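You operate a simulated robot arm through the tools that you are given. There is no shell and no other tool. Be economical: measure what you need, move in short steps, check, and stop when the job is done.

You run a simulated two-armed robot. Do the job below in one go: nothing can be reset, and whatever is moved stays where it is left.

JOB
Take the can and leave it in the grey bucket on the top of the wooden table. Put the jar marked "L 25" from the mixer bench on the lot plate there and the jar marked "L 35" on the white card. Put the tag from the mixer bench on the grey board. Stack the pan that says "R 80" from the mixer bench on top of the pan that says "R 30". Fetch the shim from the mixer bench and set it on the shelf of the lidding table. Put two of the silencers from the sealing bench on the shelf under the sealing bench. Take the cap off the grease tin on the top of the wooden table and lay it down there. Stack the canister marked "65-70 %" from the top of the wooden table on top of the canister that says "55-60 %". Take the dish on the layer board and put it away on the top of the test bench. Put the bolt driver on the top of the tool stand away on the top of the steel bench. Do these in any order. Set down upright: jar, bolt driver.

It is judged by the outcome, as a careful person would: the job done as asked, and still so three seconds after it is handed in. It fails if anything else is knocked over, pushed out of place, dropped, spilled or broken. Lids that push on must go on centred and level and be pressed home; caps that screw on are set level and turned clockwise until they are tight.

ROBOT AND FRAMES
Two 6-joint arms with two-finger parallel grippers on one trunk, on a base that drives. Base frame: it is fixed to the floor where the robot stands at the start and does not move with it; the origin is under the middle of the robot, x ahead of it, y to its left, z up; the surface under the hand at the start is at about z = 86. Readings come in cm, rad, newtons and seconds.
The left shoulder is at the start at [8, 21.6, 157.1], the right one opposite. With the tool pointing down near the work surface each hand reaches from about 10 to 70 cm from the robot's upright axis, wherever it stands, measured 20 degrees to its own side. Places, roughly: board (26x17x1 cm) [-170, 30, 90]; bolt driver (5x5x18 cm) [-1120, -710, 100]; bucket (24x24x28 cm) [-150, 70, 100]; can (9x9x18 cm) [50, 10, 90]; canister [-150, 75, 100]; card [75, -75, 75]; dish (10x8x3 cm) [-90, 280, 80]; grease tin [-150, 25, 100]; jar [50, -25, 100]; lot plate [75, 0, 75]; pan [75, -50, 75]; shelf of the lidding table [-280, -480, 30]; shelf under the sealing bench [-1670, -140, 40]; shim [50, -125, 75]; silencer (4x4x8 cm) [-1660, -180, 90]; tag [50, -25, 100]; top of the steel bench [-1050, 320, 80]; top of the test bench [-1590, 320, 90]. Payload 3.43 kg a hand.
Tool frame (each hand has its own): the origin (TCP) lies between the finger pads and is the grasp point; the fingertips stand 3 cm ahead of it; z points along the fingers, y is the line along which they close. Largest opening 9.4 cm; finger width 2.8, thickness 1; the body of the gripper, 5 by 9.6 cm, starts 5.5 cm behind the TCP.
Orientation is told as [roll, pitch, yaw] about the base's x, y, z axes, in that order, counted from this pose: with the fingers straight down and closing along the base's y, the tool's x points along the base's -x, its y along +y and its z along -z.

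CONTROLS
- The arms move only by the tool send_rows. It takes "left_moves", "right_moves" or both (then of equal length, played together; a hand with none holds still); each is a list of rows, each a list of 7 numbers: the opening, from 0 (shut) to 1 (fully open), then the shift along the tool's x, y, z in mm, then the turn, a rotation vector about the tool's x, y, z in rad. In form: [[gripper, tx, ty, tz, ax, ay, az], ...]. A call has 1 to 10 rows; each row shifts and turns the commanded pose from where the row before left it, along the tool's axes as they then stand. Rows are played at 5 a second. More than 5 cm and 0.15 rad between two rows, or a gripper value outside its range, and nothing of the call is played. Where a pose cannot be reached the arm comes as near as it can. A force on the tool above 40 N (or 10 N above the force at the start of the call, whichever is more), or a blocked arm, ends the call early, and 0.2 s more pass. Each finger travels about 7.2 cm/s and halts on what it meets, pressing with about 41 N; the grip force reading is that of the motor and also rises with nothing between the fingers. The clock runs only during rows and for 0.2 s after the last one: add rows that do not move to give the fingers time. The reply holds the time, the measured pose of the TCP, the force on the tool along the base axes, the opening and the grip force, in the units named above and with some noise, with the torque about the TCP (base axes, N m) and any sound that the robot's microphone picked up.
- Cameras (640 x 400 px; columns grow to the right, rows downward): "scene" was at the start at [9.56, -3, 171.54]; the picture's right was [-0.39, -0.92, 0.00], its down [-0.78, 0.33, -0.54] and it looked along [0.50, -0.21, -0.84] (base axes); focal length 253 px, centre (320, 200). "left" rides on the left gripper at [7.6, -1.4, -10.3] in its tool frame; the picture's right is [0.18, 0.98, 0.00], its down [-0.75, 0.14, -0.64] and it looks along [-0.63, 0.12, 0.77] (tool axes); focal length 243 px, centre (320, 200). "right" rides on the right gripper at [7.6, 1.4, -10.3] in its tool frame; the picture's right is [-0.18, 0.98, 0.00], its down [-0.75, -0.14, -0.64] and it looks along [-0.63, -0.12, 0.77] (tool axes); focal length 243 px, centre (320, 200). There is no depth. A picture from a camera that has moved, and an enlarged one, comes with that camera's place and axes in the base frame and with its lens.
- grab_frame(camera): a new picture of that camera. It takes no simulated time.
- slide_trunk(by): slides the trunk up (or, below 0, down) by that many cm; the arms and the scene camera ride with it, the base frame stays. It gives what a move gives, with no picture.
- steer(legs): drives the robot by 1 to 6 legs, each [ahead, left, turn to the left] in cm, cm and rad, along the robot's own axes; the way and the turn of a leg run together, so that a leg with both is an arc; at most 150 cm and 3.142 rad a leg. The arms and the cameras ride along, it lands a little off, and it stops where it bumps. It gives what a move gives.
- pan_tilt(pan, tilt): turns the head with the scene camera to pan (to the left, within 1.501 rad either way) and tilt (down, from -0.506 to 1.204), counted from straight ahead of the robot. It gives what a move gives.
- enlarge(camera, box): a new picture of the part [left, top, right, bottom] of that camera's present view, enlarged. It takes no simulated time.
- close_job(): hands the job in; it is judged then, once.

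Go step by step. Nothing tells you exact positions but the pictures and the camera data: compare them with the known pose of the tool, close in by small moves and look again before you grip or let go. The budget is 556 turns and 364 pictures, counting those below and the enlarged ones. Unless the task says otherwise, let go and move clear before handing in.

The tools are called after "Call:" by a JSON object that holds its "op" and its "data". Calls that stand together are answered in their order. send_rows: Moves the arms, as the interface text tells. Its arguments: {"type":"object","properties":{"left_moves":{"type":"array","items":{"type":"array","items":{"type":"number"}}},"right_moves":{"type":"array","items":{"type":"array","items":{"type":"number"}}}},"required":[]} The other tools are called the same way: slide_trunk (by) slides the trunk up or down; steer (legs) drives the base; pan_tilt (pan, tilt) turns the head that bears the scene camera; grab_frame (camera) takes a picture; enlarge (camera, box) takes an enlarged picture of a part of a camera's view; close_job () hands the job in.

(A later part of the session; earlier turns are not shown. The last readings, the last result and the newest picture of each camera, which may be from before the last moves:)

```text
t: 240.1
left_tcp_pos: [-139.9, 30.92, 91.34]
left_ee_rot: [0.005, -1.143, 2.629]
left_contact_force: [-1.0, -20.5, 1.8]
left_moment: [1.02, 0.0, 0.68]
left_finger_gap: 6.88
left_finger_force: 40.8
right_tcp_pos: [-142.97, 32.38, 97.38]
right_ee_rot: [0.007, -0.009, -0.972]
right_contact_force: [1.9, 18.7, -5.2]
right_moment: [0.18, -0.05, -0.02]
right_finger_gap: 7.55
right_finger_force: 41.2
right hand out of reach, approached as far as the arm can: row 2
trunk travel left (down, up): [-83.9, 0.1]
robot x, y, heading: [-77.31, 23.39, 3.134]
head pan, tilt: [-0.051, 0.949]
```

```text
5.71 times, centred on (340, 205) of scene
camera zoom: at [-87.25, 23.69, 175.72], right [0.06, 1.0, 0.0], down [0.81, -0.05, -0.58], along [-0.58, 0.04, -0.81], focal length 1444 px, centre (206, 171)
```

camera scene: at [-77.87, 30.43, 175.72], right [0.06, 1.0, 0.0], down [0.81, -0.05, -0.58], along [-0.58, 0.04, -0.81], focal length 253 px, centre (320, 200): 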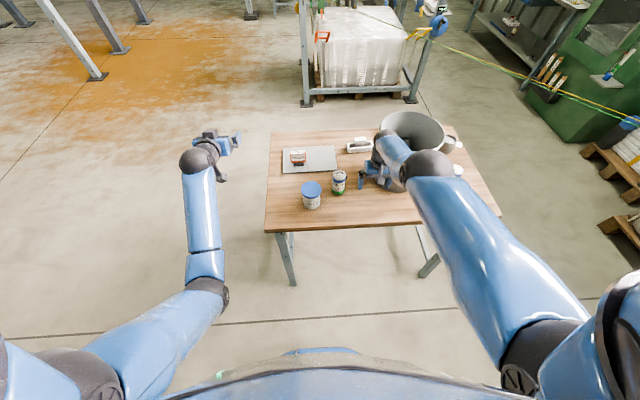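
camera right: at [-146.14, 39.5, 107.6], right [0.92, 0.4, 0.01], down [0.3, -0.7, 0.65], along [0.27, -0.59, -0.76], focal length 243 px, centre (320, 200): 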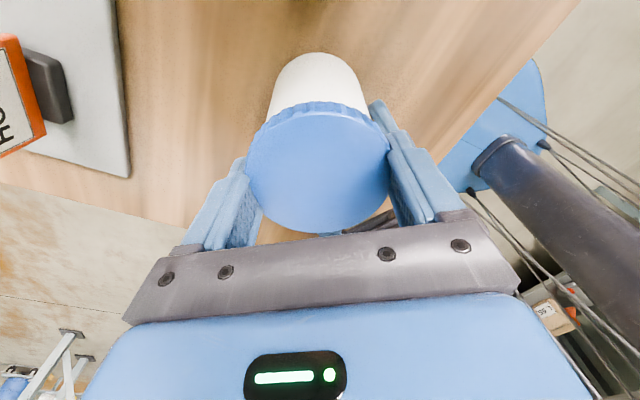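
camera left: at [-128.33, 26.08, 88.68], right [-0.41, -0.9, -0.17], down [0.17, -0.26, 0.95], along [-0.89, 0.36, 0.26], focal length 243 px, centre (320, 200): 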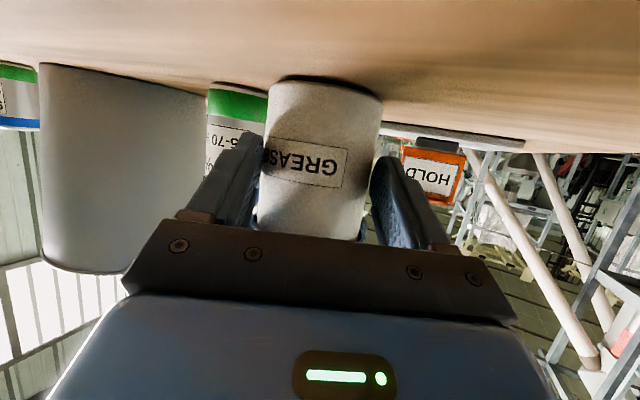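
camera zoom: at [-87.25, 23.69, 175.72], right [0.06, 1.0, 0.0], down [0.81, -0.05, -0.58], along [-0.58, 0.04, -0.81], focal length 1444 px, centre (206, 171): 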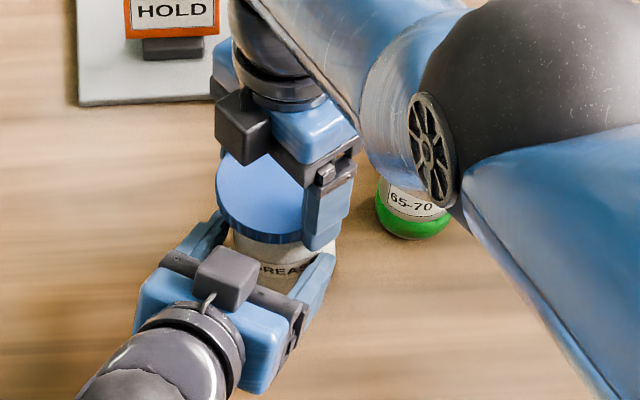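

Call:
{"op": "send_rows", "data": {"right_moves": [[0.7, 0, 0, -8, 0, 0, 0], [0.7, 0, 0, -8, 0, 0, 0], [0.7, 0, 0, 0, 0, 0, 0]]}}

Call:
{"op": "grab_frame", "data": {"camera": "right"}}

```text
t: 240.8
left_tcp_pos: [-139.91, 30.88, 91.2]
left_ee_rot: [0.007, -1.145, 2.628]
left_contact_force: [-17.6, -9.4, 1.3]
left_moment: [0.65, -0.81, 0.71]
left_finger_gap: 6.86
left_finger_force: 41.2
right_tcp_pos: [-143.73, 32.07, 98.64]
right_ee_rot: [0.005, -0.01, -0.973]
right_contact_force: [16.7, 10.7, -5.3]
right_moment: [0.06, -0.43, -0.1]
right_finger_gap: 7.61
right_finger_force: 40.9
right hand out of reach, approached as far as the arm can: row 1, 2
trunk travel left (down, up): [-83.9, 0.1]
robot x, y, heading: [-77.12, 23.66, 3.13]
head pan, tilt: [-0.051, 0.949]
```

```text
196 pictures are left
camera right: at [-146.87, 39.27, 108.87], right [0.92, 0.4, 0.01], down [0.3, -0.7, 0.65], along [0.27, -0.59, -0.76], focal length 243 px, centre (320, 200)
```

right: 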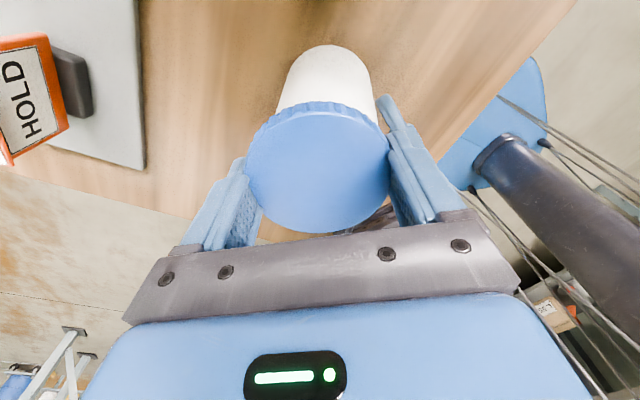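

Call:
{"op": "send_rows", "data": {"right_moves": [[0.7, 0, 0, -8, 0, 0, 0], [0.7, 0, 0, -8, 0, 0, 0], [0.7, 0, 0, 0, 0, 0, 0]]}}

Call:
{"op": "grab_frame", "data": {"camera": "right"}}

Call:
{"op": "enlarge", "data": {"camera": "scene", "box": [300, 170, 380, 240]}}

```text
t: 241.7
left_tcp_pos: [-139.77, 30.91, 91.31]
left_ee_rot: [0.009, -1.141, 2.624]
left_contact_force: [0.9, 0.4, 0.1]
left_moment: [0.02, 0.03, 0.01]
left_finger_gap: 4.7
left_finger_force: 0.0
right_tcp_pos: [-144.6, 32.12, 100.07]
right_ee_rot: [0.001, -0.005, -0.973]
right_contact_force: [0.1, 0.7, -0.5]
right_moment: [0.07, 0.0, 0.03]
right_finger_gap: 7.59
right_finger_force: 41.0
right hand out of reach, approached as far as the arm can: row 1, 2
trunk travel left (down, up): [-83.9, 0.1]
robot x, y, heading: [-76.89, 23.65, 3.131]
head pan, tilt: [-0.051, 0.949]
```

```text
195 pictures are left
camera right: at [-147.66, 39.27, 110.3], right [0.92, 0.4, 0.0], down [0.3, -0.7, 0.65], along [0.26, -0.59, -0.76], focal length 243 px, centre (320, 200)
```

right: 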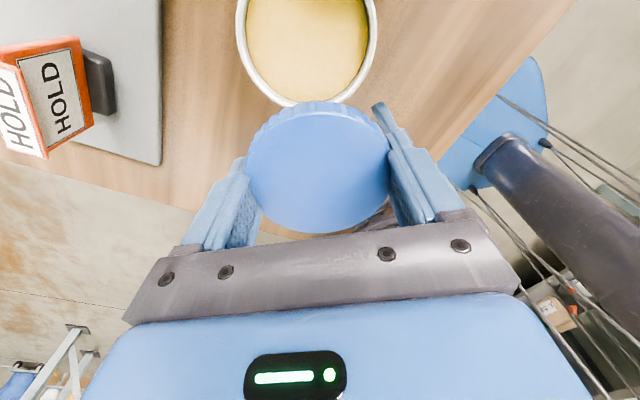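

```text
5.71 times, centred on (340, 205) of scene
camera zoom: at [-87.32, 23.74, 175.71], right [0.06, 1.0, 0.0], down [0.81, -0.05, -0.58], along [-0.58, 0.04, -0.81], focal length 1444 px, centre (206, 171)
```

zoom: 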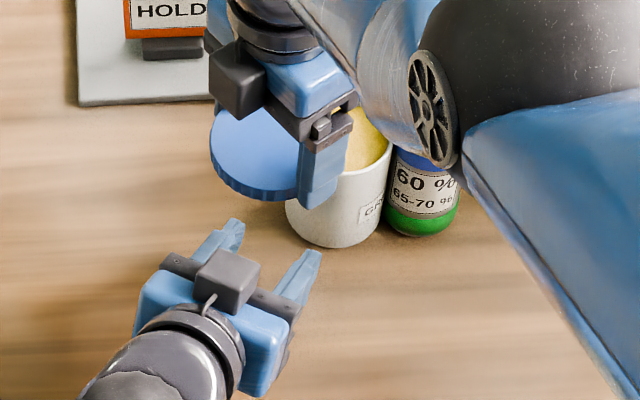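

Call:
{"op": "send_rows", "data": {"left_moves": [[0.6, 16, 0, -36, 0, 0, 0], [0.6, 16, 0, -36, 0, 0, 0], [0.6, 16, 0, -36, 0, 0, 0], [0.6, 16, 0, -36, 0, 0, 0], [0.6, 0, 0, 0, 0, 0, 0]]}}

Call:
{"op": "steer", "data": {"legs": [[0, 11, 0]]}}

Call:
{"op": "grab_frame", "data": {"camera": "right"}}

Call:
{"op": "grab_frame", "data": {"camera": "scene"}}

```text
t: 242.8
left_tcp_pos: [-127.95, 24.55, 91.27]
left_ee_rot: [0.008, -1.144, 2.633]
left_contact_force: [-0.9, -0.7, 0.0]
left_moment: [0.01, -0.01, -0.02]
left_finger_gap: 5.67
left_finger_force: 0.1
left hand out of reach, approached as far as the arm can: row 1, 2
right_tcp_pos: [-144.51, 32.1, 100.0]
right_ee_rot: [0.002, -0.007, -0.974]
right_contact_force: [0.2, -0.4, 0.0]
right_moment: [-0.05, 0.0, 0.0]
right_finger_gap: 7.55
right_finger_force: 40.5
trunk travel left (down, up): [-83.9, 0.1]
robot x, y, heading: [-76.98, 23.55, 3.135]
head pan, tilt: [-0.051, 0.949]
```

```text
t: 244.0
left_tcp_pos: [-128.09, 14.49, 91.37]
left_ee_rot: [0.026, -1.142, 2.612]
left_contact_force: [-0.8, 0.3, -0.1]
left_moment: [-0.02, 0.03, 0.03]
left_finger_gap: 5.63
left_finger_force: 0.0
right_tcp_pos: [-144.52, 22.06, 100.07]
right_ee_rot: [0.003, -0.012, -0.976]
right_contact_force: [-0.6, 0.7, -0.6]
right_moment: [-0.05, -0.01, 0.05]
right_finger_gap: 7.57
right_finger_force: 40.8
trunk travel left (down, up): [-83.9, 0.1]
robot x, y, heading: [-77.35, 12.53, 3.129]
head pan, tilt: [-0.051, 0.949]
```

```text
193 pictures are left
camera right: at [-147.62, 29.32, 110.16], right [0.92, 0.4, 0.0], down [0.3, -0.7, 0.65], along [0.26, -0.6, -0.76], focal length 243 px, centre (320, 200)
```

right: 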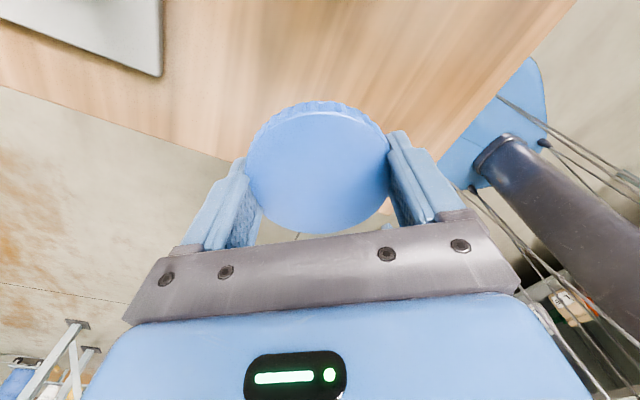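

```text
192 pictures are left
camera scene: at [-87.31, 14.01, 175.71], right [0.06, 1.0, -0.01], down [0.81, -0.05, -0.58], along [-0.58, 0.03, -0.81], focal length 253 px, centre (320, 200)
```

scene: 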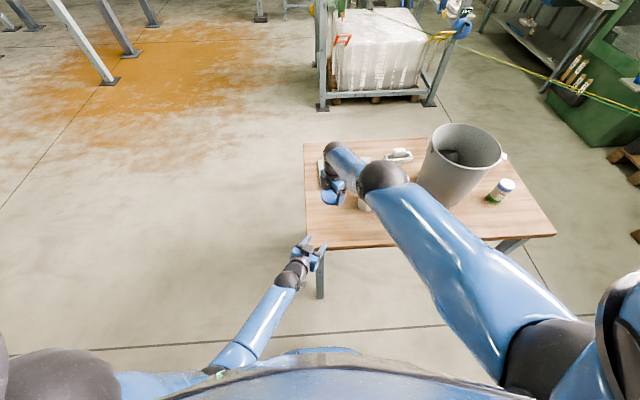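

Call:
{"op": "send_rows", "data": {"right_moves": [[0.7, 0, 0, 30, 0, 0, 0], [0.7, 0, 0, 30, 0, 0, 0], [0.7, 0, 0, 28, 0, 0, 0], [0.7, 0, 0, 0, 0, 0, 0]]}}

Call:
{"op": "grab_frame", "data": {"camera": "right"}}

```text
t: 245.0
left_tcp_pos: [-128.09, 13.78, 91.29]
left_ee_rot: [0.005, -1.147, 2.631]
left_contact_force: [0.8, -0.7, 0.1]
left_moment: [-0.02, 0.01, -0.02]
left_finger_gap: 5.65
left_finger_force: 0.1
right_tcp_pos: [-141.04, 21.93, 93.2]
right_ee_rot: [0.004, -0.007, -0.974]
right_contact_force: [-0.2, -0.4, -0.5]
right_moment: [0.05, 0.04, 0.02]
right_finger_gap: 7.54
right_finger_force: 40.7
right hand out of reach, approached as far as the arm can: row 1, 2, 3
trunk travel left (down, up): [-83.9, 0.1]
robot x, y, heading: [-76.75, 12.43, 3.129]
head pan, tilt: [-0.051, 0.949]
```

```text
191 pictures are left
camera right: at [-144.18, 29.08, 103.49], right [0.92, 0.4, 0.0], down [0.3, -0.7, 0.65], along [0.26, -0.59, -0.76], focal length 243 px, centre (320, 200)
```

right: 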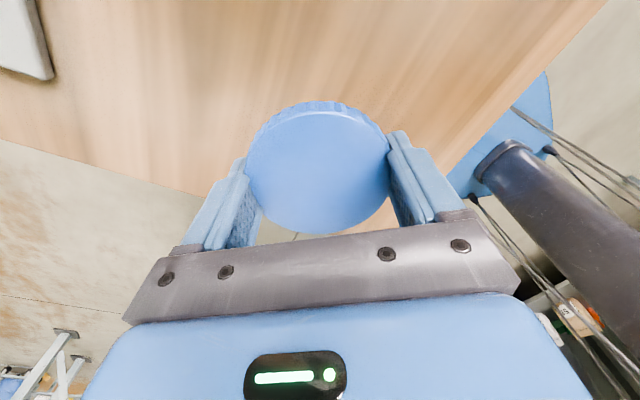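

Call:
{"op": "send_rows", "data": {"left_moves": [[0.6, -40, 0, -18, 0, 0, 0], [0.6, -40, 0, -18, 0, 0, 0], [0.6, 0, 0, 0, 0, 0, 0]]}}

Call:
{"op": "slide_trunk", "data": {"by": -3}}

Call:
{"op": "slide_trunk", "data": {"by": -0.5}}

```text
t: 245.8
left_tcp_pos: [-128.19, 13.88, 100.07]
left_ee_rot: [0.011, -1.146, 2.627]
left_contact_force: [0.4, -0.1, 0.2]
left_moment: [0.01, 0.02, -0.06]
left_finger_gap: 5.61
left_finger_force: 0.0
right_tcp_pos: [-141.14, 22.06, 93.28]
right_ee_rot: [0.004, -0.007, -0.977]
right_contact_force: [0.2, 0.8, 0.5]
right_moment: [0.03, 0.01, -0.02]
right_finger_gap: 7.53
right_finger_force: 41.1
trunk travel left (down, up): [-83.9, 0.1]
robot x, y, heading: [-77.26, 12.51, 3.124]
head pan, tilt: [-0.051, 0.949]
```

```text
t: 246.6
left_tcp_pos: [-128.19, 13.93, 97.05]
left_ee_rot: [0.012, -1.145, 2.625]
left_contact_force: [0.7, 0.2, 0.8]
left_moment: [-0.03, 0.0, 0.0]
left_finger_gap: 5.67
left_finger_force: 0.1
right_tcp_pos: [-141.26, 22.14, 90.3]
right_ee_rot: [0.003, -0.007, -0.976]
right_contact_force: [-0.6, 0.6, -0.5]
right_moment: [-0.04, 0.01, 0.06]
right_finger_gap: 7.56
right_finger_force: 41.3
trunk travel left (down, up): [-80.9, 3.1]
robot x, y, heading: [-77.25, 12.79, 3.131]
head pan, tilt: [-0.051, 0.949]
```

```text
t: 247.1
left_tcp_pos: [-128.16, 13.9, 96.44]
left_ee_rot: [0.012, -1.146, 2.626]
left_contact_force: [0.1, 0.0, 1.0]
left_moment: [-0.01, -0.01, 0.03]
left_finger_gap: 5.65
left_finger_force: 0.0
right_tcp_pos: [-141.05, 22.14, 89.77]
right_ee_rot: [0.003, -0.006, -0.975]
right_contact_force: [0.0, 1.0, -0.3]
right_moment: [0.03, 0.04, 0.01]
right_finger_gap: 7.52
right_finger_force: 40.6
trunk travel left (down, up): [-80.4, 3.6]
robot x, y, heading: [-76.83, 12.44, 3.132]
head pan, tilt: [-0.051, 0.949]
```

Call:
{"op": "slide_trunk", "data": {"by": -0.4}}

Call:
{"op": "slide_trunk", "data": {"by": -0.3}}

Call:
{"op": "grab_frame", "data": {"camera": "right"}}

```text
t: 247.7
left_tcp_pos: [-128.16, 13.9, 96.27]
left_ee_rot: [0.01, -1.144, 2.625]
left_contact_force: [0.0, 0.6, -0.5]
left_moment: [0.02, 0.02, 0.0]
left_finger_gap: 5.63
left_finger_force: 0.1
right_tcp_pos: [-141.16, 22.1, 89.39]
right_ee_rot: [0.002, -0.008, -0.976]
right_contact_force: [0.2, 0.0, 0.1]
right_moment: [0.01, 0.01, 0.01]
right_finger_gap: 7.55
right_finger_force: 40.8
trunk travel left (down, up): [-80.0, 4.0]
robot x, y, heading: [-77.43, 12.47, 3.13]
head pan, tilt: [-0.051, 0.949]
```

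```text
t: 248.2
left_tcp_pos: [-128.18, 13.95, 95.83]
left_ee_rot: [0.013, -1.144, 2.624]
left_contact_force: [0.1, 1.6, -0.5]
left_moment: [-0.03, 0.0, -0.01]
left_finger_gap: 5.64
left_finger_force: 0.1
right_tcp_pos: [-141.04, 22.09, 89.14]
right_ee_rot: [0.005, -0.009, -0.977]
right_contact_force: [0.2, 0.3, -0.1]
right_moment: [-0.03, 0.0, 0.01]
right_finger_gap: 7.57
right_finger_force: 41.1
trunk travel left (down, up): [-79.7, 4.3]
robot x, y, heading: [-77.24, 12.63, 3.129]
head pan, tilt: [-0.051, 0.949]
```

```text
190 pictures are left
camera right: at [-144.17, 29.34, 99.26], right [0.92, 0.4, 0.0], down [0.3, -0.7, 0.65], along [0.26, -0.59, -0.76], focal length 243 px, centre (320, 200)
```

right: 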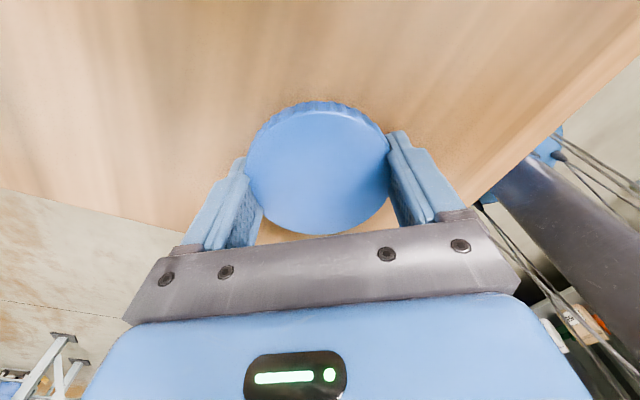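

Call:
{"op": "slide_trunk", "data": {"by": -0.2}}

Call:
{"op": "slide_trunk", "data": {"by": -0.2}}

```text
t: 248.7
left_tcp_pos: [-128.1, 13.86, 95.6]
left_ee_rot: [0.012, -1.147, 2.625]
left_contact_force: [0.1, 0.0, 0.2]
left_moment: [-0.02, 0.02, 0.01]
left_finger_gap: 5.64
left_finger_force: 0.0
right_tcp_pos: [-141.11, 22.12, 89.04]
right_ee_rot: [0.0, -0.008, -0.977]
right_contact_force: [-0.2, 0.8, 7.9]
right_moment: [-0.07, 0.31, 0.08]
right_finger_gap: 7.57
right_finger_force: 41.2
trunk travel left (down, up): [-79.5, 4.5]
robot x, y, heading: [-77.07, 12.76, 3.13]
head pan, tilt: [-0.051, 0.949]
```

```text
t: 249.2
left_tcp_pos: [-128.01, 13.96, 95.68]
left_ee_rot: [0.015, -1.146, 2.623]
left_contact_force: [-0.1, 0.3, 0.7]
left_moment: [0.0, -0.03, 0.01]
left_finger_gap: 5.62
left_finger_force: 0.0
right_tcp_pos: [-141.14, 22.14, 88.97]
right_ee_rot: [-0.002, -0.003, -0.976]
right_contact_force: [-0.4, 1.9, 22.5]
right_moment: [0.86, -0.65, 0.04]
right_finger_gap: 7.56
right_finger_force: 41.1
trunk travel left (down, up): [-79.3, 4.7]
robot x, y, heading: [-77.53, 12.65, 3.126]
head pan, tilt: [-0.051, 0.949]
```

Contact with the table. Release and lift via the trunk.

Call:
{"op": "send_rows", "data": {"right_moves": [[1, 0, 0, 0, 0, 0, 0], [1, 0, 0, 0, 0, 0, 0], [1, 0, 0, 0, 0, 0, 0]]}}

Call:
{"op": "slide_trunk", "data": {"by": 4.6}}

Call:
{"op": "grab_frame", "data": {"camera": "right"}}

```text
t: 250.0
left_tcp_pos: [-128.01, 13.69, 95.51]
left_ee_rot: [0.009, -1.145, 2.63]
left_contact_force: [-1.0, -0.1, -0.8]
left_moment: [-0.02, 0.01, 0.0]
left_finger_gap: 5.64
left_finger_force: 0.2
right_tcp_pos: [-141.4, 22.03, 89.01]
right_ee_rot: [-0.004, -0.004, -0.974]
right_contact_force: [-16.0, -6.1, 24.1]
right_moment: [0.74, -0.29, 0.46]
right_finger_gap: 8.44
right_finger_force: 0.1
trunk travel left (down, up): [-79.3, 4.7]
robot x, y, heading: [-77.02, 12.49, 3.13]
head pan, tilt: [-0.051, 0.949]
```

```text
t: 250.9
left_tcp_pos: [-128.15, 13.8, 100.03]
left_ee_rot: [0.011, -1.145, 2.627]
left_contact_force: [-0.2, 0.2, 0.3]
left_moment: [0.0, 0.02, 0.0]
left_finger_gap: 5.62
left_finger_force: 0.1
right_tcp_pos: [-141.05, 22.05, 93.21]
right_ee_rot: [0.005, -0.007, -0.975]
right_contact_force: [0.7, 0.3, 0.1]
right_moment: [-0.04, -0.03, 0.01]
right_finger_gap: 9.41
right_finger_force: 0.0
trunk travel left (down, up): [-83.9, 0.1]
robot x, y, heading: [-77.33, 12.78, 3.128]
head pan, tilt: [-0.051, 0.949]
```

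```text
189 pictures are left
camera right: at [-144.09, 29.29, 103.41], right [0.92, 0.4, 0.01], down [0.3, -0.7, 0.65], along [0.26, -0.59, -0.76], focal length 243 px, centre (320, 200)
```

right: 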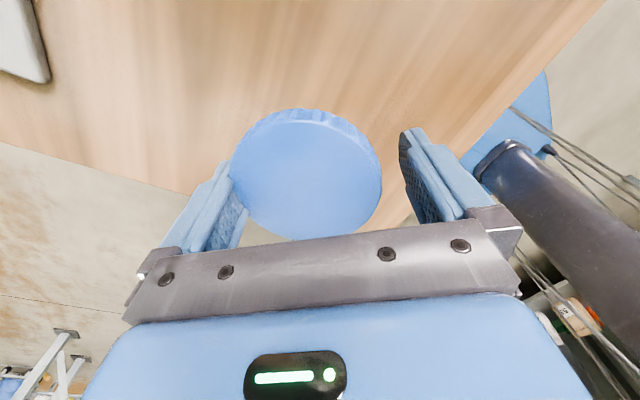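

Call:
{"op": "enlarge", "data": {"camera": "scene", "box": [290, 150, 390, 240]}}

Call:
{"op": "grab_frame", "data": {"camera": "left"}}

```text
4.44 times, centred on (340, 195) of scene
camera zoom: at [-87.33, 12.85, 175.72], right [0.06, 1.0, 0.0], down [0.81, -0.05, -0.58], along [-0.58, 0.04, -0.81], focal length 1123 px, centre (231, 222)
```

zoom: 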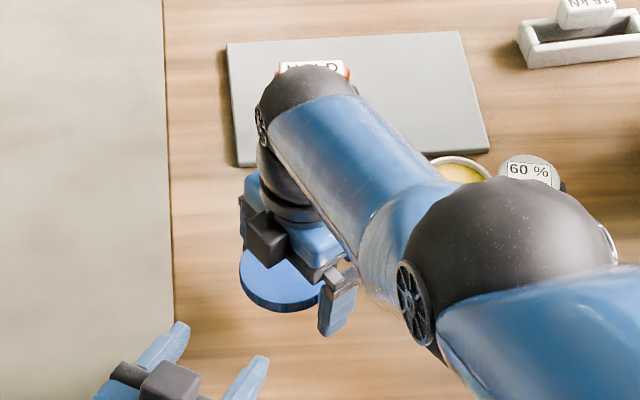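

```text
187 pictures are left
camera left: at [-116.5, 8.99, 97.35], right [-0.41, -0.9, -0.16], down [0.17, -0.25, 0.95], along [-0.9, 0.36, 0.26], focal length 243 px, centre (320, 200)
```

left: 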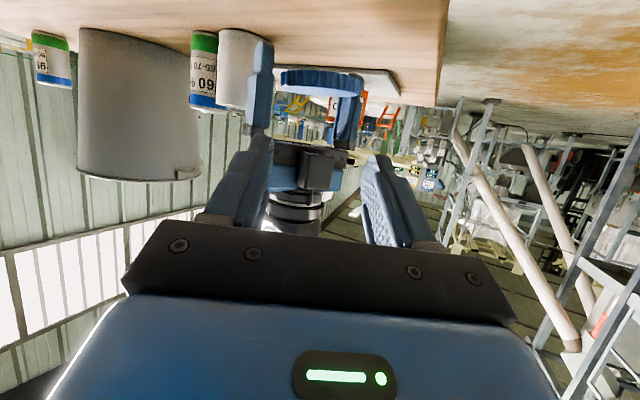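

Call:
{"op": "enlarge", "data": {"camera": "left", "box": [230, 30, 390, 200]}}

```text
2.35 times, centred on (310, 115) of left
camera zoom: at [-116.5, 8.99, 97.35], right [-0.41, -0.9, -0.16], down [0.17, -0.25, 0.95], along [-0.9, 0.36, 0.26], focal length 571 px, centre (344, 400)
```

zoom: 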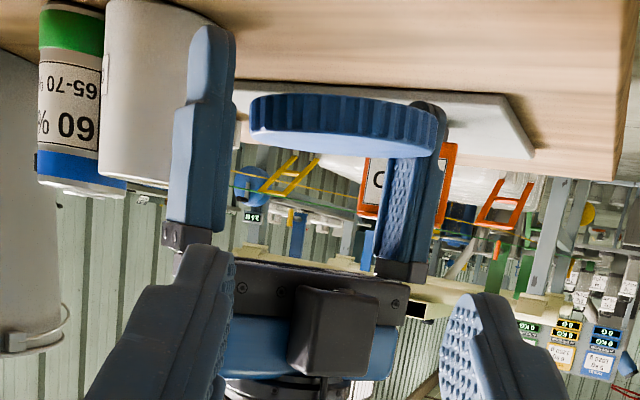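

Call:
{"op": "send_rows", "data": {"right_moves": [[0.85, 0, 0, 0, 0, 0, 0], [0.85, 0, 0, 0, 0, 0, 0], [1, 0, 0, 0, 0, 0, 0], [1, 0, 0, 0, 0, 0, 0]]}}

Call:
{"op": "enlarge", "data": {"camera": "left", "box": [230, 30, 390, 200]}}

```text
t: 251.9
left_tcp_pos: [-128.19, 13.93, 100.02]
left_ee_rot: [0.014, -1.144, 2.625]
left_contact_force: [0.6, 0.1, 0.3]
left_moment: [-0.02, 0.03, 0.05]
left_finger_gap: 5.65
left_finger_force: 0.1
right_tcp_pos: [-141.16, 22.2, 93.14]
right_ee_rot: [0.005, -0.006, -0.974]
right_contact_force: [0.5, -0.1, -0.3]
right_moment: [0.0, 0.0, -0.01]
right_finger_gap: 9.38
right_finger_force: 0.2
trunk travel left (down, up): [-83.9, 0.1]
robot x, y, heading: [-77.04, 13.01, 3.127]
head pan, tilt: [-0.051, 0.949]
```

```text
2.35 times, centred on (310, 115) of left
camera zoom: at [-116.53, 9.06, 97.35], right [-0.41, -0.9, -0.16], down [0.17, -0.25, 0.95], along [-0.9, 0.36, 0.26], focal length 571 px, centre (344, 400)
```

zoom: 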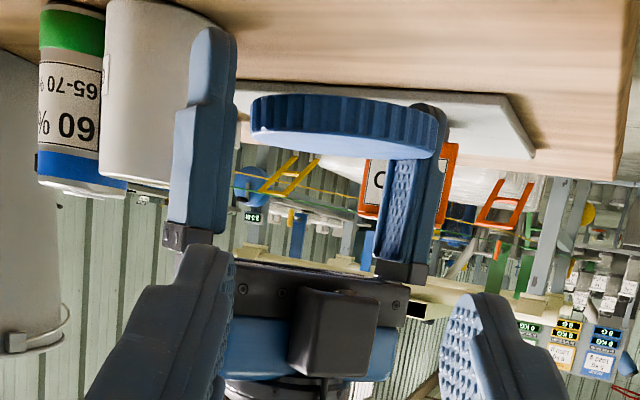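

Call:
{"op": "enlarge", "data": {"camera": "right", "box": [140, 80, 520, 290]}}

```text
1.68 times, centred on (330, 185) of right
camera zoom: at [-144.17, 29.36, 103.46], right [0.92, 0.4, 0.0], down [0.3, -0.7, 0.65], along [0.26, -0.59, -0.76], focal length 409 px, centre (303, 225)
```

zoom: 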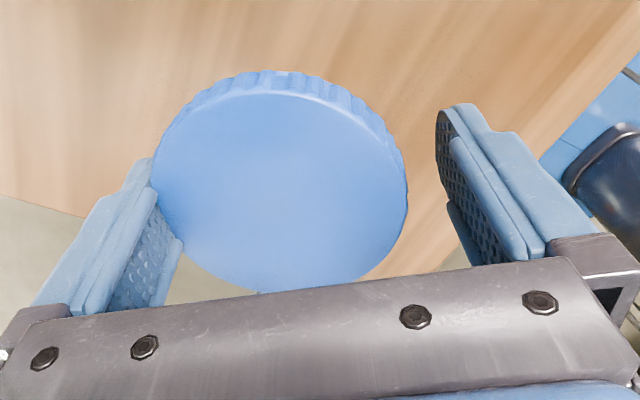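

Call:
{"op": "send_rows", "data": {"right_moves": [[1, 0, -25, 0, 0, 0, 0], [1, 0, 30, 0, 0, 0, 0], [1, 0, -30, 0, 0, 0, 0], [1, 0, 25, 0, 0, 0, 0], [1, 0, 0, 0, 0, 0, 0]]}}

Call:
{"op": "enlarge", "data": {"camera": "right", "box": [140, 80, 520, 290]}}

```text
t: 253.1
left_tcp_pos: [-128.21, 13.99, 100.04]
left_ee_rot: [0.012, -1.145, 2.626]
left_contact_force: [0.0, -0.2, 0.3]
left_moment: [0.0, -0.01, 0.01]
left_finger_gap: 5.62
left_finger_force: 0.1
right_tcp_pos: [-140.97, 22.33, 93.4]
right_ee_rot: [0.003, -0.008, -0.976]
right_contact_force: [0.8, -0.3, -1.0]
right_moment: [-0.01, -0.01, 0.04]
right_finger_gap: 9.39
right_finger_force: 0.1
right hand out of reach, approached as far as the arm can: row 1, 2, 3, 4
trunk travel left (down, up): [-83.9, 0.1]
robot x, y, heading: [-77.15, 12.87, 3.129]
head pan, tilt: [-0.051, 0.949]
```

```text
1.68 times, centred on (330, 185) of right
camera zoom: at [-143.95, 29.54, 103.57], right [0.92, 0.4, 0.01], down [0.3, -0.7, 0.65], along [0.26, -0.59, -0.76], focal length 409 px, centre (303, 225)
```

zoom: 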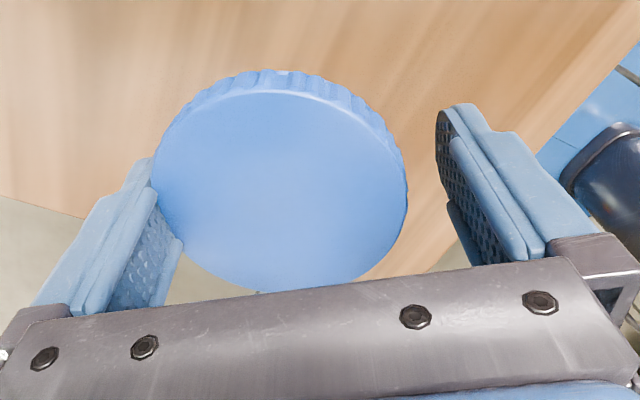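

Call:
{"op": "send_rows", "data": {"right_moves": [[0.7, 0, 0, 0, 0, 0, 0], [0.7, 0, 0, 0, 0, 0, 0], [0.7, 0, 0, 0, 0, 0, 0], [1, 0, 0, 0, 0, 0, 0], [1, 0, 0, 0, 0, 0, 0], [1, 0, 0, 0, 0, 0, 0]]}}

Call:
{"op": "enlarge", "data": {"camera": "right", "box": [140, 80, 520, 290]}}

```text
t: 254.5
left_tcp_pos: [-128.25, 14.03, 100.06]
left_ee_rot: [0.012, -1.145, 2.625]
left_contact_force: [0.6, 0.0, 0.2]
left_moment: [-0.01, -0.02, -0.01]
left_finger_gap: 5.66
left_finger_force: 0.1
right_tcp_pos: [-140.9, 22.34, 93.4]
right_ee_rot: [0.005, -0.009, -0.976]
right_contact_force: [-0.4, -0.6, -1.0]
right_moment: [-0.02, 0.01, 0.02]
right_finger_gap: 9.4
right_finger_force: 0.0
trunk travel left (down, up): [-83.9, 0.1]
robot x, y, heading: [-77.2, 12.79, 3.126]
head pan, tilt: [-0.051, 0.949]
```

```text
1.68 times, centred on (330, 185) of right
camera zoom: at [-143.94, 29.5, 103.58], right [0.92, 0.4, 0.01], down [0.3, -0.7, 0.65], along [0.26, -0.59, -0.76], focal length 409 px, centre (303, 225)
```

zoom: 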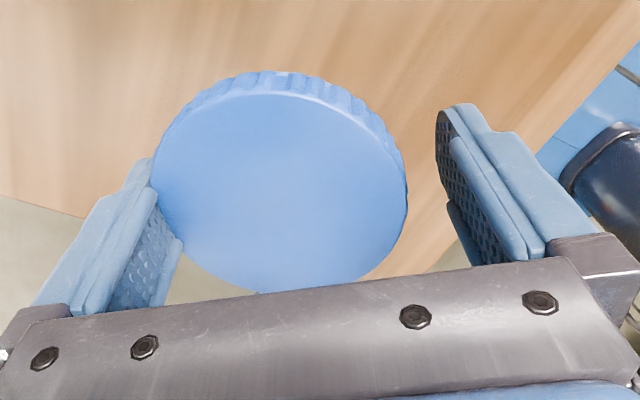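

Call:
{"op": "send_rows", "data": {"right_moves": [[1, 0, 0, 0, 0, 0, 0.1375], [1, 0, 0, 0, 0, 0, 0.1375], [1, 0, 0, 0, 0, 0, 0.1375], [1, 0, 0, 0, 0, 0, 0.1375], [1, 0, 0, 0, 0, 0, 0.1375], [1, 0, 0, 0, 0, 0, 0.1375], [1, 0, 0, 0, 0, 0, 0.1375], [1, 0, 0, 0, 0, 0, 0.1375], [1, -26, 15, 0, 0, 0, 0], [1, -26, 15, 0, 0, 0, 0]]}}

Call:
{"op": "grab_frame", "data": {"camera": "right"}}

Call:
{"op": "grab_frame", "data": {"camera": "left"}}

```text
t: 256.7
left_tcp_pos: [-128.18, 13.8, 100.13]
left_ee_rot: [0.007, -1.146, 2.63]
left_contact_force: [-0.9, 0.8, 0.1]
left_moment: [-0.03, -0.01, 0.0]
left_finger_gap: 5.62
left_finger_force: 0.1
right_tcp_pos: [-139.75, 16.5, 94.03]
right_ee_rot: [0.007, -0.001, -2.076]
right_contact_force: [0.6, -0.6, 0.3]
right_moment: [0.03, -0.01, -0.03]
right_finger_gap: 9.41
right_finger_force: 0.0
right hand out of reach, approached as far as the arm can: row 10
trunk travel left (down, up): [-83.9, 0.1]
robot x, y, heading: [-77.26, 12.78, 3.129]
head pan, tilt: [-0.051, 0.949]
```

```text
181 pictures are left
camera right: at [-134.84, 22.47, 104.27], right [0.77, -0.64, 0.01], down [-0.49, -0.59, 0.64], along [-0.4, -0.5, -0.77], focal length 243 px, centre (320, 200)
```

right: 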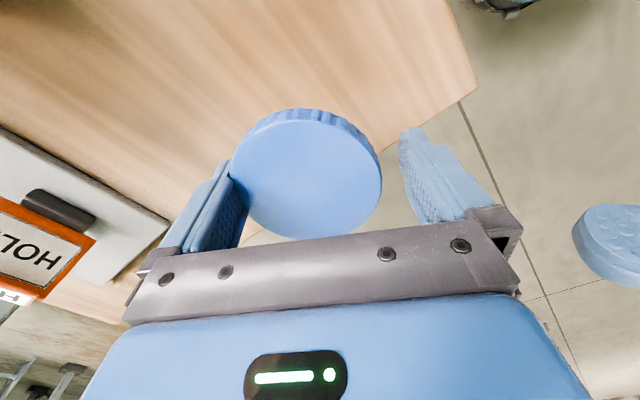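

```text
180 pictures are left
camera left: at [-116.5, 8.91, 97.36], right [-0.41, -0.9, -0.16], down [0.17, -0.25, 0.95], along [-0.9, 0.36, 0.26], focal length 243 px, centre (320, 200)
```

left: 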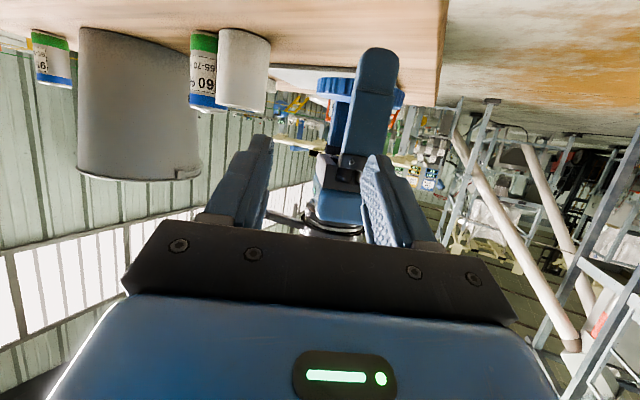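

Call:
{"op": "send_rows", "data": {"left_moves": [[1, 0, 37, 0, 0, 0, 0], [1, 33, 0, 15, 0, 0, 0], [1, 32, 0, 15, 0, 0, 0], [1, -10, 0, 22, 0, 0, 0], [1, -10, 0, 22, 0, 0, 0], [1, 0, 0, 0, 0, 0, 0]]}}

Call:
{"op": "grab_frame", "data": {"camera": "left"}}

```text
t: 258.1
left_tcp_pos: [-134.15, 13.02, 92.87]
left_ee_rot: [0.009, -1.145, 2.627]
left_contact_force: [0.1, 0.1, 0.0]
left_moment: [-0.05, 0.01, 0.02]
left_finger_gap: 9.41
left_finger_force: 0.0
right_tcp_pos: [-139.91, 16.42, 93.95]
right_ee_rot: [0.006, 0.0, -2.075]
right_contact_force: [0.2, -0.4, -0.6]
right_moment: [0.01, 0.0, 0.05]
right_finger_gap: 9.41
right_finger_force: 0.1
trunk travel left (down, up): [-83.9, 0.1]
robot x, y, heading: [-77.46, 12.5, 3.125]
head pan, tilt: [-0.051, 0.949]
```

```text
179 pictures are left
camera left: at [-122.59, 8.16, 90.16], right [-0.41, -0.9, -0.16], down [0.17, -0.25, 0.95], along [-0.9, 0.36, 0.26], focal length 243 px, centre (320, 200)
```

left: 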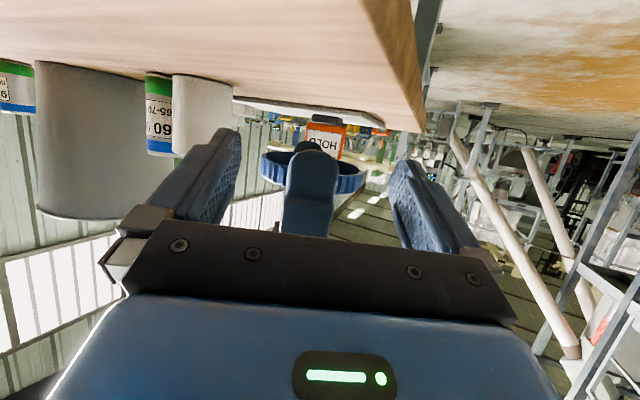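

Call:
{"op": "send_rows", "data": {"right_moves": [[0.8, 0, 0, 0, 0, 0, 0], [0.75, 0, 0, 0, 0, 0, 0], [0.75, 0, 0, 0, 0, 0, 0]]}}

Call:
{"op": "grab_frame", "data": {"camera": "left"}}

```text
t: 258.9
left_tcp_pos: [-134.16, 13.03, 92.82]
left_ee_rot: [0.013, -1.143, 2.624]
left_contact_force: [0.1, 0.5, 0.4]
left_moment: [-0.02, -0.02, -0.01]
left_finger_gap: 9.39
left_finger_force: 0.0
right_tcp_pos: [-139.9, 16.68, 93.98]
right_ee_rot: [0.007, -0.002, -2.076]
right_contact_force: [0.1, -0.4, -0.1]
right_moment: [0.0, 0.01, -0.02]
right_finger_gap: 7.81
right_finger_force: 40.9
trunk travel left (down, up): [-83.9, 0.1]
robot x, y, heading: [-77.27, 12.86, 3.126]
head pan, tilt: [-0.051, 0.949]
```

```text
178 pictures are left
camera left: at [-122.56, 8.16, 90.16], right [-0.41, -0.9, -0.16], down [0.17, -0.25, 0.95], along [-0.9, 0.36, 0.26], focal length 243 px, centre (320, 200)
```

left: 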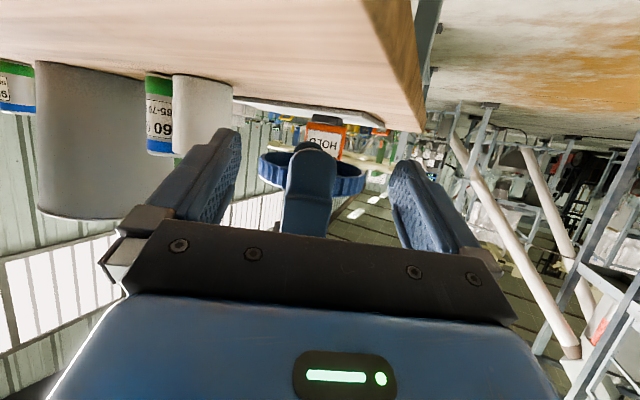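

Call:
{"op": "send_rows", "data": {"left_moves": [[1, -10, 0, 22, 0, 0, 0], [1, -9.5, 0, 21, 0, 0, 0], [1, 0, 0, 0, 0, 0, 0]]}}

Call:
{"op": "grab_frame", "data": {"camera": "left"}}

```text
t: 259.7
left_tcp_pos: [-138.39, 15.36, 92.87]
left_ee_rot: [0.011, -1.145, 2.626]
left_contact_force: [0.1, 0.2, 0.1]
left_moment: [0.0, 0.01, 0.02]
left_finger_gap: 9.38
left_finger_force: 0.1
right_tcp_pos: [-139.78, 16.69, 94.0]
right_ee_rot: [0.006, 0.0, -2.076]
right_contact_force: [-0.1, -0.7, -0.2]
right_moment: [-0.01, 0.0, 0.0]
right_finger_gap: 7.8
right_finger_force: 41.1
trunk travel left (down, up): [-83.9, 0.1]
robot x, y, heading: [-76.88, 12.65, 3.129]
head pan, tilt: [-0.051, 0.949]
```

```text
177 pictures are left
camera left: at [-126.74, 10.44, 90.22], right [-0.41, -0.9, -0.16], down [0.17, -0.25, 0.95], along [-0.9, 0.36, 0.26], focal length 243 px, centre (320, 200)
```

left: 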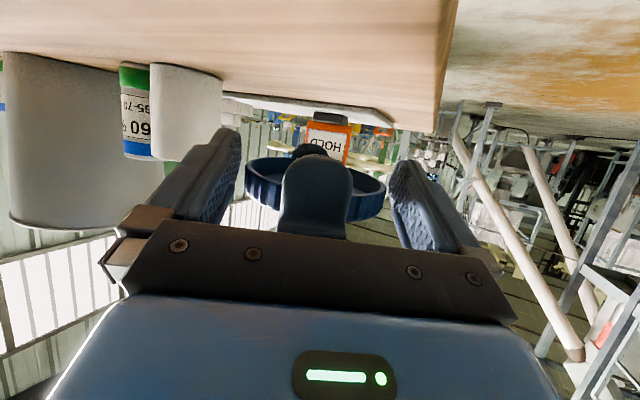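

Call:
{"op": "send_rows", "data": {"left_moves": [[0.85, 0, 0, 0, 0, 0, 0], [0.75, 0, 0, 0, 0, 0, 0], [0.75, 0, 0, 0, 0, 0, 0], [0.75, 0, 0, 0, 0, 0, 0]]}}

Call:
{"op": "send_rows", "data": {"right_moves": [[1, 0, 0, 0, 0, 0, 0], [1, 0, 0, 0, 0, 0, 0], [1, 0, 0, 0, 0, 0, 0]]}}

Call:
{"op": "grab_frame", "data": {"camera": "left"}}

Call:
{"op": "grab_frame", "data": {"camera": "right"}}

```text
t: 260.7
left_tcp_pos: [-138.42, 15.44, 92.89]
left_ee_rot: [0.011, -1.145, 2.625]
left_contact_force: [4.2, 10.8, 2.5]
left_moment: [0.06, -0.04, -0.17]
left_finger_gap: 8.48
left_finger_force: 41.0
right_tcp_pos: [-139.85, 16.5, 94.0]
right_ee_rot: [0.007, -0.001, -2.074]
right_contact_force: [-3.5, -10.6, -1.9]
right_moment: [-0.2, 0.1, -0.03]
right_finger_gap: 7.75
right_finger_force: 40.6
trunk travel left (down, up): [-83.9, 0.1]
robot x, y, heading: [-77.04, 13.09, 3.136]
head pan, tilt: [-0.051, 0.949]
```

```text
t: 261.5
left_tcp_pos: [-138.32, 15.31, 92.98]
left_ee_rot: [0.013, -1.145, 2.622]
left_contact_force: [0.6, 16.8, -2.0]
left_moment: [-0.09, 0.57, -0.3]
left_finger_gap: 8.44
left_finger_force: 40.9
right_tcp_pos: [-139.88, 16.43, 94.03]
right_ee_rot: [0.009, -0.004, -2.077]
right_contact_force: [-1.9, -17.8, 2.2]
right_moment: [-0.1, -0.61, 0.03]
right_finger_gap: 8.04
right_finger_force: 0.0
trunk travel left (down, up): [-83.9, 0.1]
robot x, y, heading: [-77.25, 12.82, 3.127]
head pan, tilt: [-0.051, 0.949]
```

```text
176 pictures are left
camera left: at [-126.76, 10.48, 90.21], right [-0.41, -0.9, -0.16], down [0.17, -0.25, 0.95], along [-0.9, 0.36, 0.26], focal length 243 px, centre (320, 200)
```

left: 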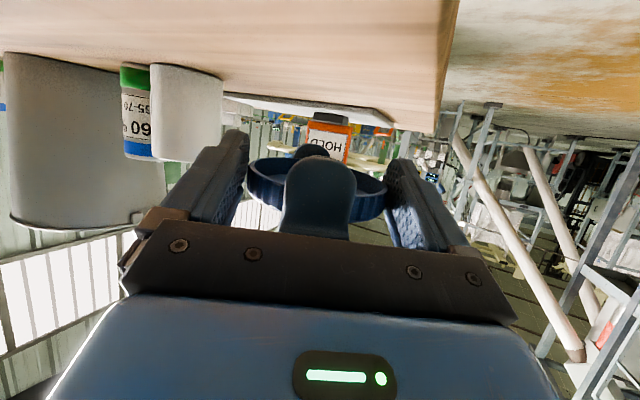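

```text
175 pictures are left
camera right: at [-134.91, 22.59, 104.26], right [0.77, -0.64, 0.01], down [-0.49, -0.59, 0.64], along [-0.4, -0.5, -0.77], focal length 243 px, centre (320, 200)
```

right: 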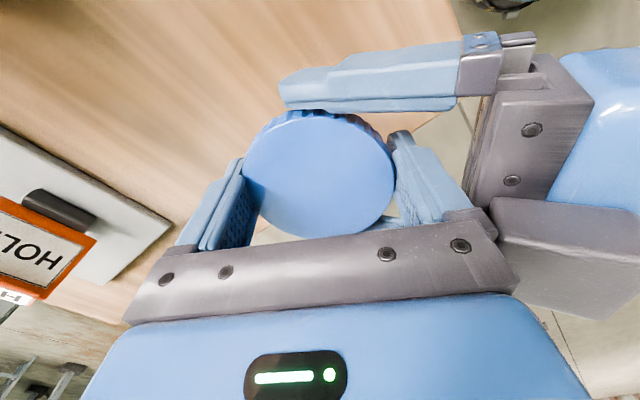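

Call:
{"op": "send_rows", "data": {"right_moves": [[1, 0, 0, -8, 0, 0, 0], [1, 0, 0, -8, 0, 0, 0], [1, 0, 0, -8, 0, 0, 0], [1, 0, 0, -8, 0, 0, 0], [1, 0, 0, 0, 0, 0, 0]]}}

Call:
{"op": "grab_frame", "data": {"camera": "right"}}

Call:
{"op": "grab_frame", "data": {"camera": "left"}}

```text
t: 262.1
left_tcp_pos: [-138.75, 15.47, 93.45]
left_ee_rot: [0.015, -1.159, 2.624]
left_contact_force: [3.5, 0.3, 2.4]
left_moment: [0.28, 0.69, -0.1]
left_finger_gap: 8.45
left_finger_force: 40.7
right_tcp_pos: [-140.18, 16.57, 94.83]
right_ee_rot: [0.011, 0.006, -2.077]
right_contact_force: [-3.1, 0.2, -2.0]
right_moment: [-0.3, -0.58, 0.1]
right_finger_gap: 8.16
right_finger_force: 0.1
right hand out of reach, approached as far as the arm can: row 1, 2, 3
trunk travel left (down, up): [-83.9, 0.1]
robot x, y, heading: [-77.14, 12.44, 3.127]
head pan, tilt: [-0.051, 0.949]
stopped in row 3 (left hand): the force on the tool passed its limit at 41 N (the readings are from after the stop); the commanded pose is now the measured one
```

```text
174 pictures are left
camera right: at [-135.31, 22.7, 105.12], right [0.77, -0.64, 0.01], down [-0.5, -0.59, 0.64], along [-0.4, -0.5, -0.77], focal length 243 px, centre (320, 200)
```

right: 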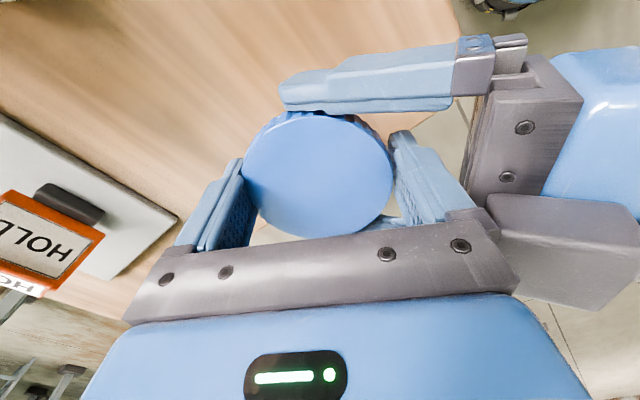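

```text
173 pictures are left
camera left: at [-127.21, 10.62, 90.65], right [-0.41, -0.9, -0.16], down [0.19, -0.26, 0.95], along [-0.89, 0.36, 0.27], focal length 243 px, centre (320, 200)
```

left: 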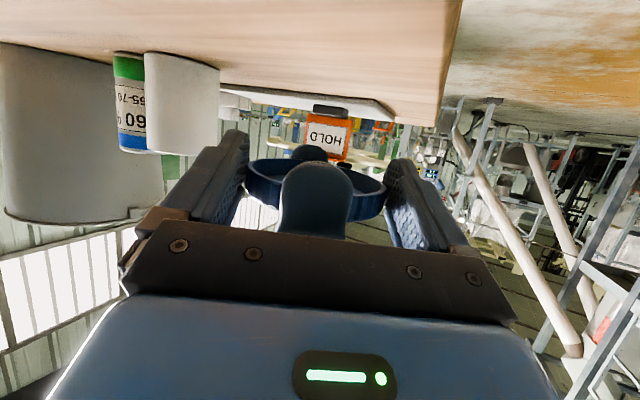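

Call:
{"op": "send_rows", "data": {"left_moves": [[1, 0, 0, 0, 0, 0, 0], [1, 0, 0, 0, 0, 0, 0], [1, 5, 0, -12, 0, 0, 0], [1, 0, 0, 0, 0, 0, 0]], "right_moves": [[1, 0, 0, 0, 0, 0, 0], [1, 0, 0, 0, 0, 0, 0], [1, 0, 0, 0, 0, 0, 0], [1, 0, 0, 0, 0, 0, 0]]}}

Call:
{"op": "grab_frame", "data": {"camera": "left"}}

Call:
{"op": "grab_frame", "data": {"camera": "right"}}

```text
t: 263.1
left_tcp_pos: [-137.58, 14.78, 93.52]
left_ee_rot: [0.016, -1.16, 2.625]
left_contact_force: [0.0, -0.6, 0.8]
left_moment: [0.03, -0.01, 0.0]
left_finger_gap: 9.38
left_finger_force: 0.0
right_tcp_pos: [-140.11, 16.73, 94.87]
right_ee_rot: [0.013, 0.005, -2.076]
right_contact_force: [0.3, 0.3, 0.2]
right_moment: [0.0, -0.03, -0.01]
right_finger_gap: 9.38
right_finger_force: 0.1
trunk travel left (down, up): [-83.9, 0.1]
robot x, y, heading: [-77.76, 13.08, 3.131]
head pan, tilt: [-0.051, 0.949]
```

```text
172 pictures are left
camera left: at [-126.04, 9.97, 90.7], right [-0.41, -0.9, -0.16], down [0.19, -0.26, 0.95], along [-0.89, 0.36, 0.27], focal length 243 px, centre (320, 200)
```

left: 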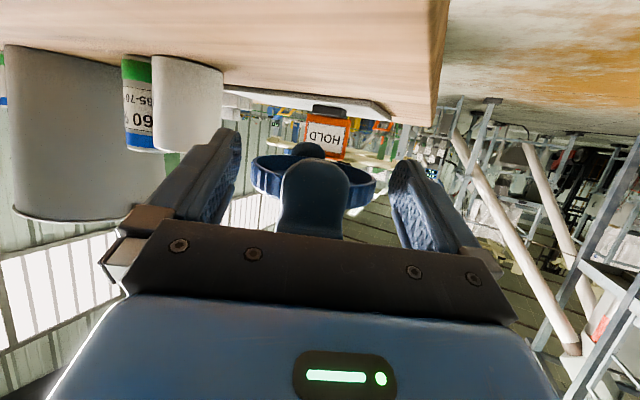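

```text
171 pictures are left
camera right: at [-135.22, 22.67, 105.11], right [0.77, -0.64, 0.01], down [-0.5, -0.59, 0.64], along [-0.4, -0.5, -0.77], focal length 243 px, centre (320, 200)
```

right: 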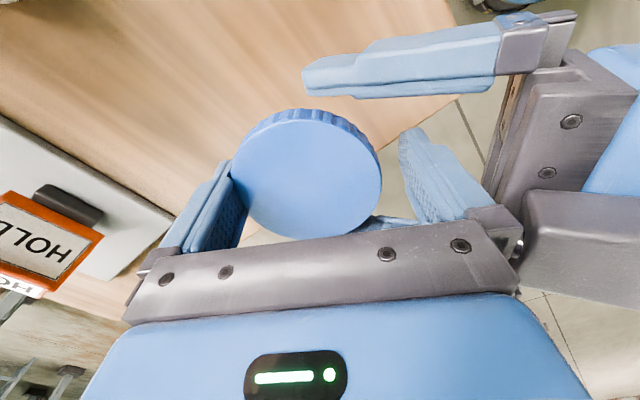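

Call:
{"op": "send_rows", "data": {"left_moves": [[1, -5, 0, 12, 0, 0, 0], [1, 0, 0, 0, 0, 0, 0], [0.85, 0, 0, 0, 0, 0, 0], [0.75, 0, 0, 0, 0, 0, 0], [0.75, 0, 0, 0, 0, 0, 0], [0.75, 0, 0, 0, 0, 0, 0]]}}

Call:
{"op": "send_rows", "data": {"right_moves": [[1, 0, -4, 0, 0, 0, 0], [1, 0, -4, 0, 0, 0, 0], [1, 0, -3, 0, 0, 0, 0], [1, 0, 0, 0, 0, 0, 0]]}}

Call:
{"op": "grab_frame", "data": {"camera": "right"}}

```text
t: 264.5
left_tcp_pos: [-138.58, 15.25, 93.29]
left_ee_rot: [0.017, -1.159, 2.625]
left_contact_force: [26.3, -9.1, 6.4]
left_moment: [0.41, 1.36, -0.01]
left_finger_gap: 8.47
left_finger_force: 41.1
right_tcp_pos: [-140.37, 16.67, 94.95]
right_ee_rot: [0.009, 0.003, -2.077]
right_contact_force: [-24.3, 8.1, -6.4]
right_moment: [-0.14, -0.94, -0.11]
right_finger_gap: 8.54
right_finger_force: 0.1
trunk travel left (down, up): [-83.9, 0.1]
robot x, y, heading: [-77.3, 12.67, 3.13]
head pan, tilt: [-0.051, 0.949]
```

```text
t: 265.5
left_tcp_pos: [-138.85, 15.55, 93.64]
left_ee_rot: [0.016, -1.158, 2.622]
left_contact_force: [-11.8, 17.3, -17.5]
left_moment: [-0.62, -1.14, -0.47]
left_finger_gap: 8.46
left_finger_force: 40.4
right_tcp_pos: [-140.65, 16.9, 94.81]
right_ee_rot: [0.014, 0.003, -2.075]
right_contact_force: [12.2, -17.0, 16.8]
right_moment: [0.12, 0.64, 0.33]
right_finger_gap: 8.32
right_finger_force: 0.0
right hand out of reach, approached as far as the arm can: row 2
trunk travel left (down, up): [-83.9, 0.1]
robot x, y, heading: [-77.39, 12.85, 3.129]
head pan, tilt: [-0.051, 0.949]
```

```text
170 pictures are left
camera right: at [-135.71, 22.95, 105.22], right [0.77, -0.64, 0.01], down [-0.5, -0.59, 0.64], along [-0.4, -0.5, -0.77], focal length 243 px, centre (320, 200)
```

right: 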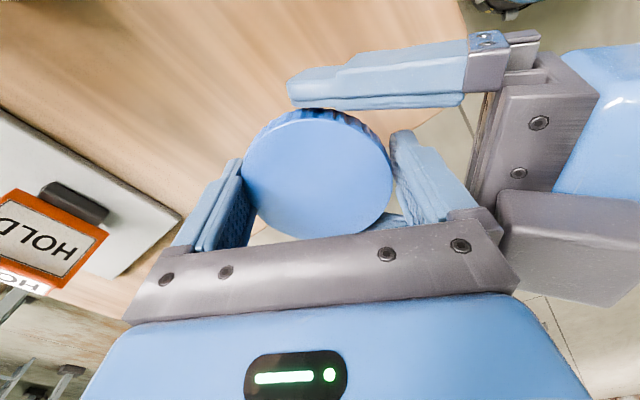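

Call:
{"op": "send_rows", "data": {"right_moves": [[1, 0, 4, 0, 0, 0, 0.08], [1, 0, 0, 0, 0, 0, 0.08], [1, 0, 0, 0, 0, 0, 0.08], [1, 0, 0, 0, 0, 0, 0]]}}

Call:
{"op": "grab_frame", "data": {"camera": "right"}}

Call:
{"op": "enlarge", "data": {"camera": "left", "box": [220, 120, 420, 245]}}

```text
t: 266.5
left_tcp_pos: [-138.71, 15.2, 93.32]
left_ee_rot: [0.016, -1.156, 2.626]
left_contact_force: [35.5, -8.9, 14.0]
left_moment: [0.66, 1.04, -0.68]
left_finger_gap: 7.33
left_finger_force: 41.1
right_tcp_pos: [-140.71, 16.96, 94.83]
right_ee_rot: [0.003, 0.003, -2.322]
right_contact_force: [-35.7, 8.8, -13.8]
right_moment: [-0.32, -0.21, 0.26]
right_finger_gap: 9.18
right_finger_force: 0.0
trunk travel left (down, up): [-83.9, 0.1]
robot x, y, heading: [-77.34, 12.53, 3.133]
head pan, tilt: [-0.051, 0.949]
```

```text
169 pictures are left
camera right: at [-134.42, 21.63, 105.16], right [0.59, -0.8, 0.0], down [-0.62, -0.46, 0.64], along [-0.51, -0.38, -0.77], focal length 243 px, centre (320, 200)
```

right: 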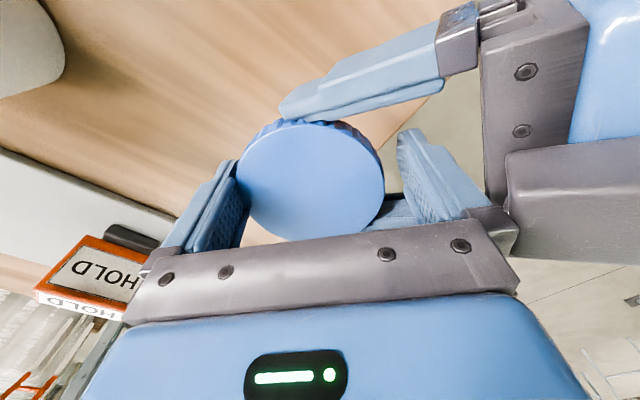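

```text
3.20 times, centred on (320, 182) of left
camera zoom: at [-127.13, 10.48, 90.56], right [-0.41, -0.9, -0.16], down [0.19, -0.25, 0.95], along [-0.89, 0.36, 0.27], focal length 776 px, centre (320, 256)
```

zoom: 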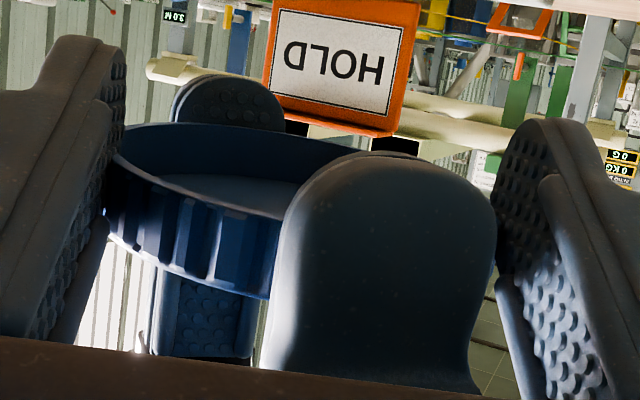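

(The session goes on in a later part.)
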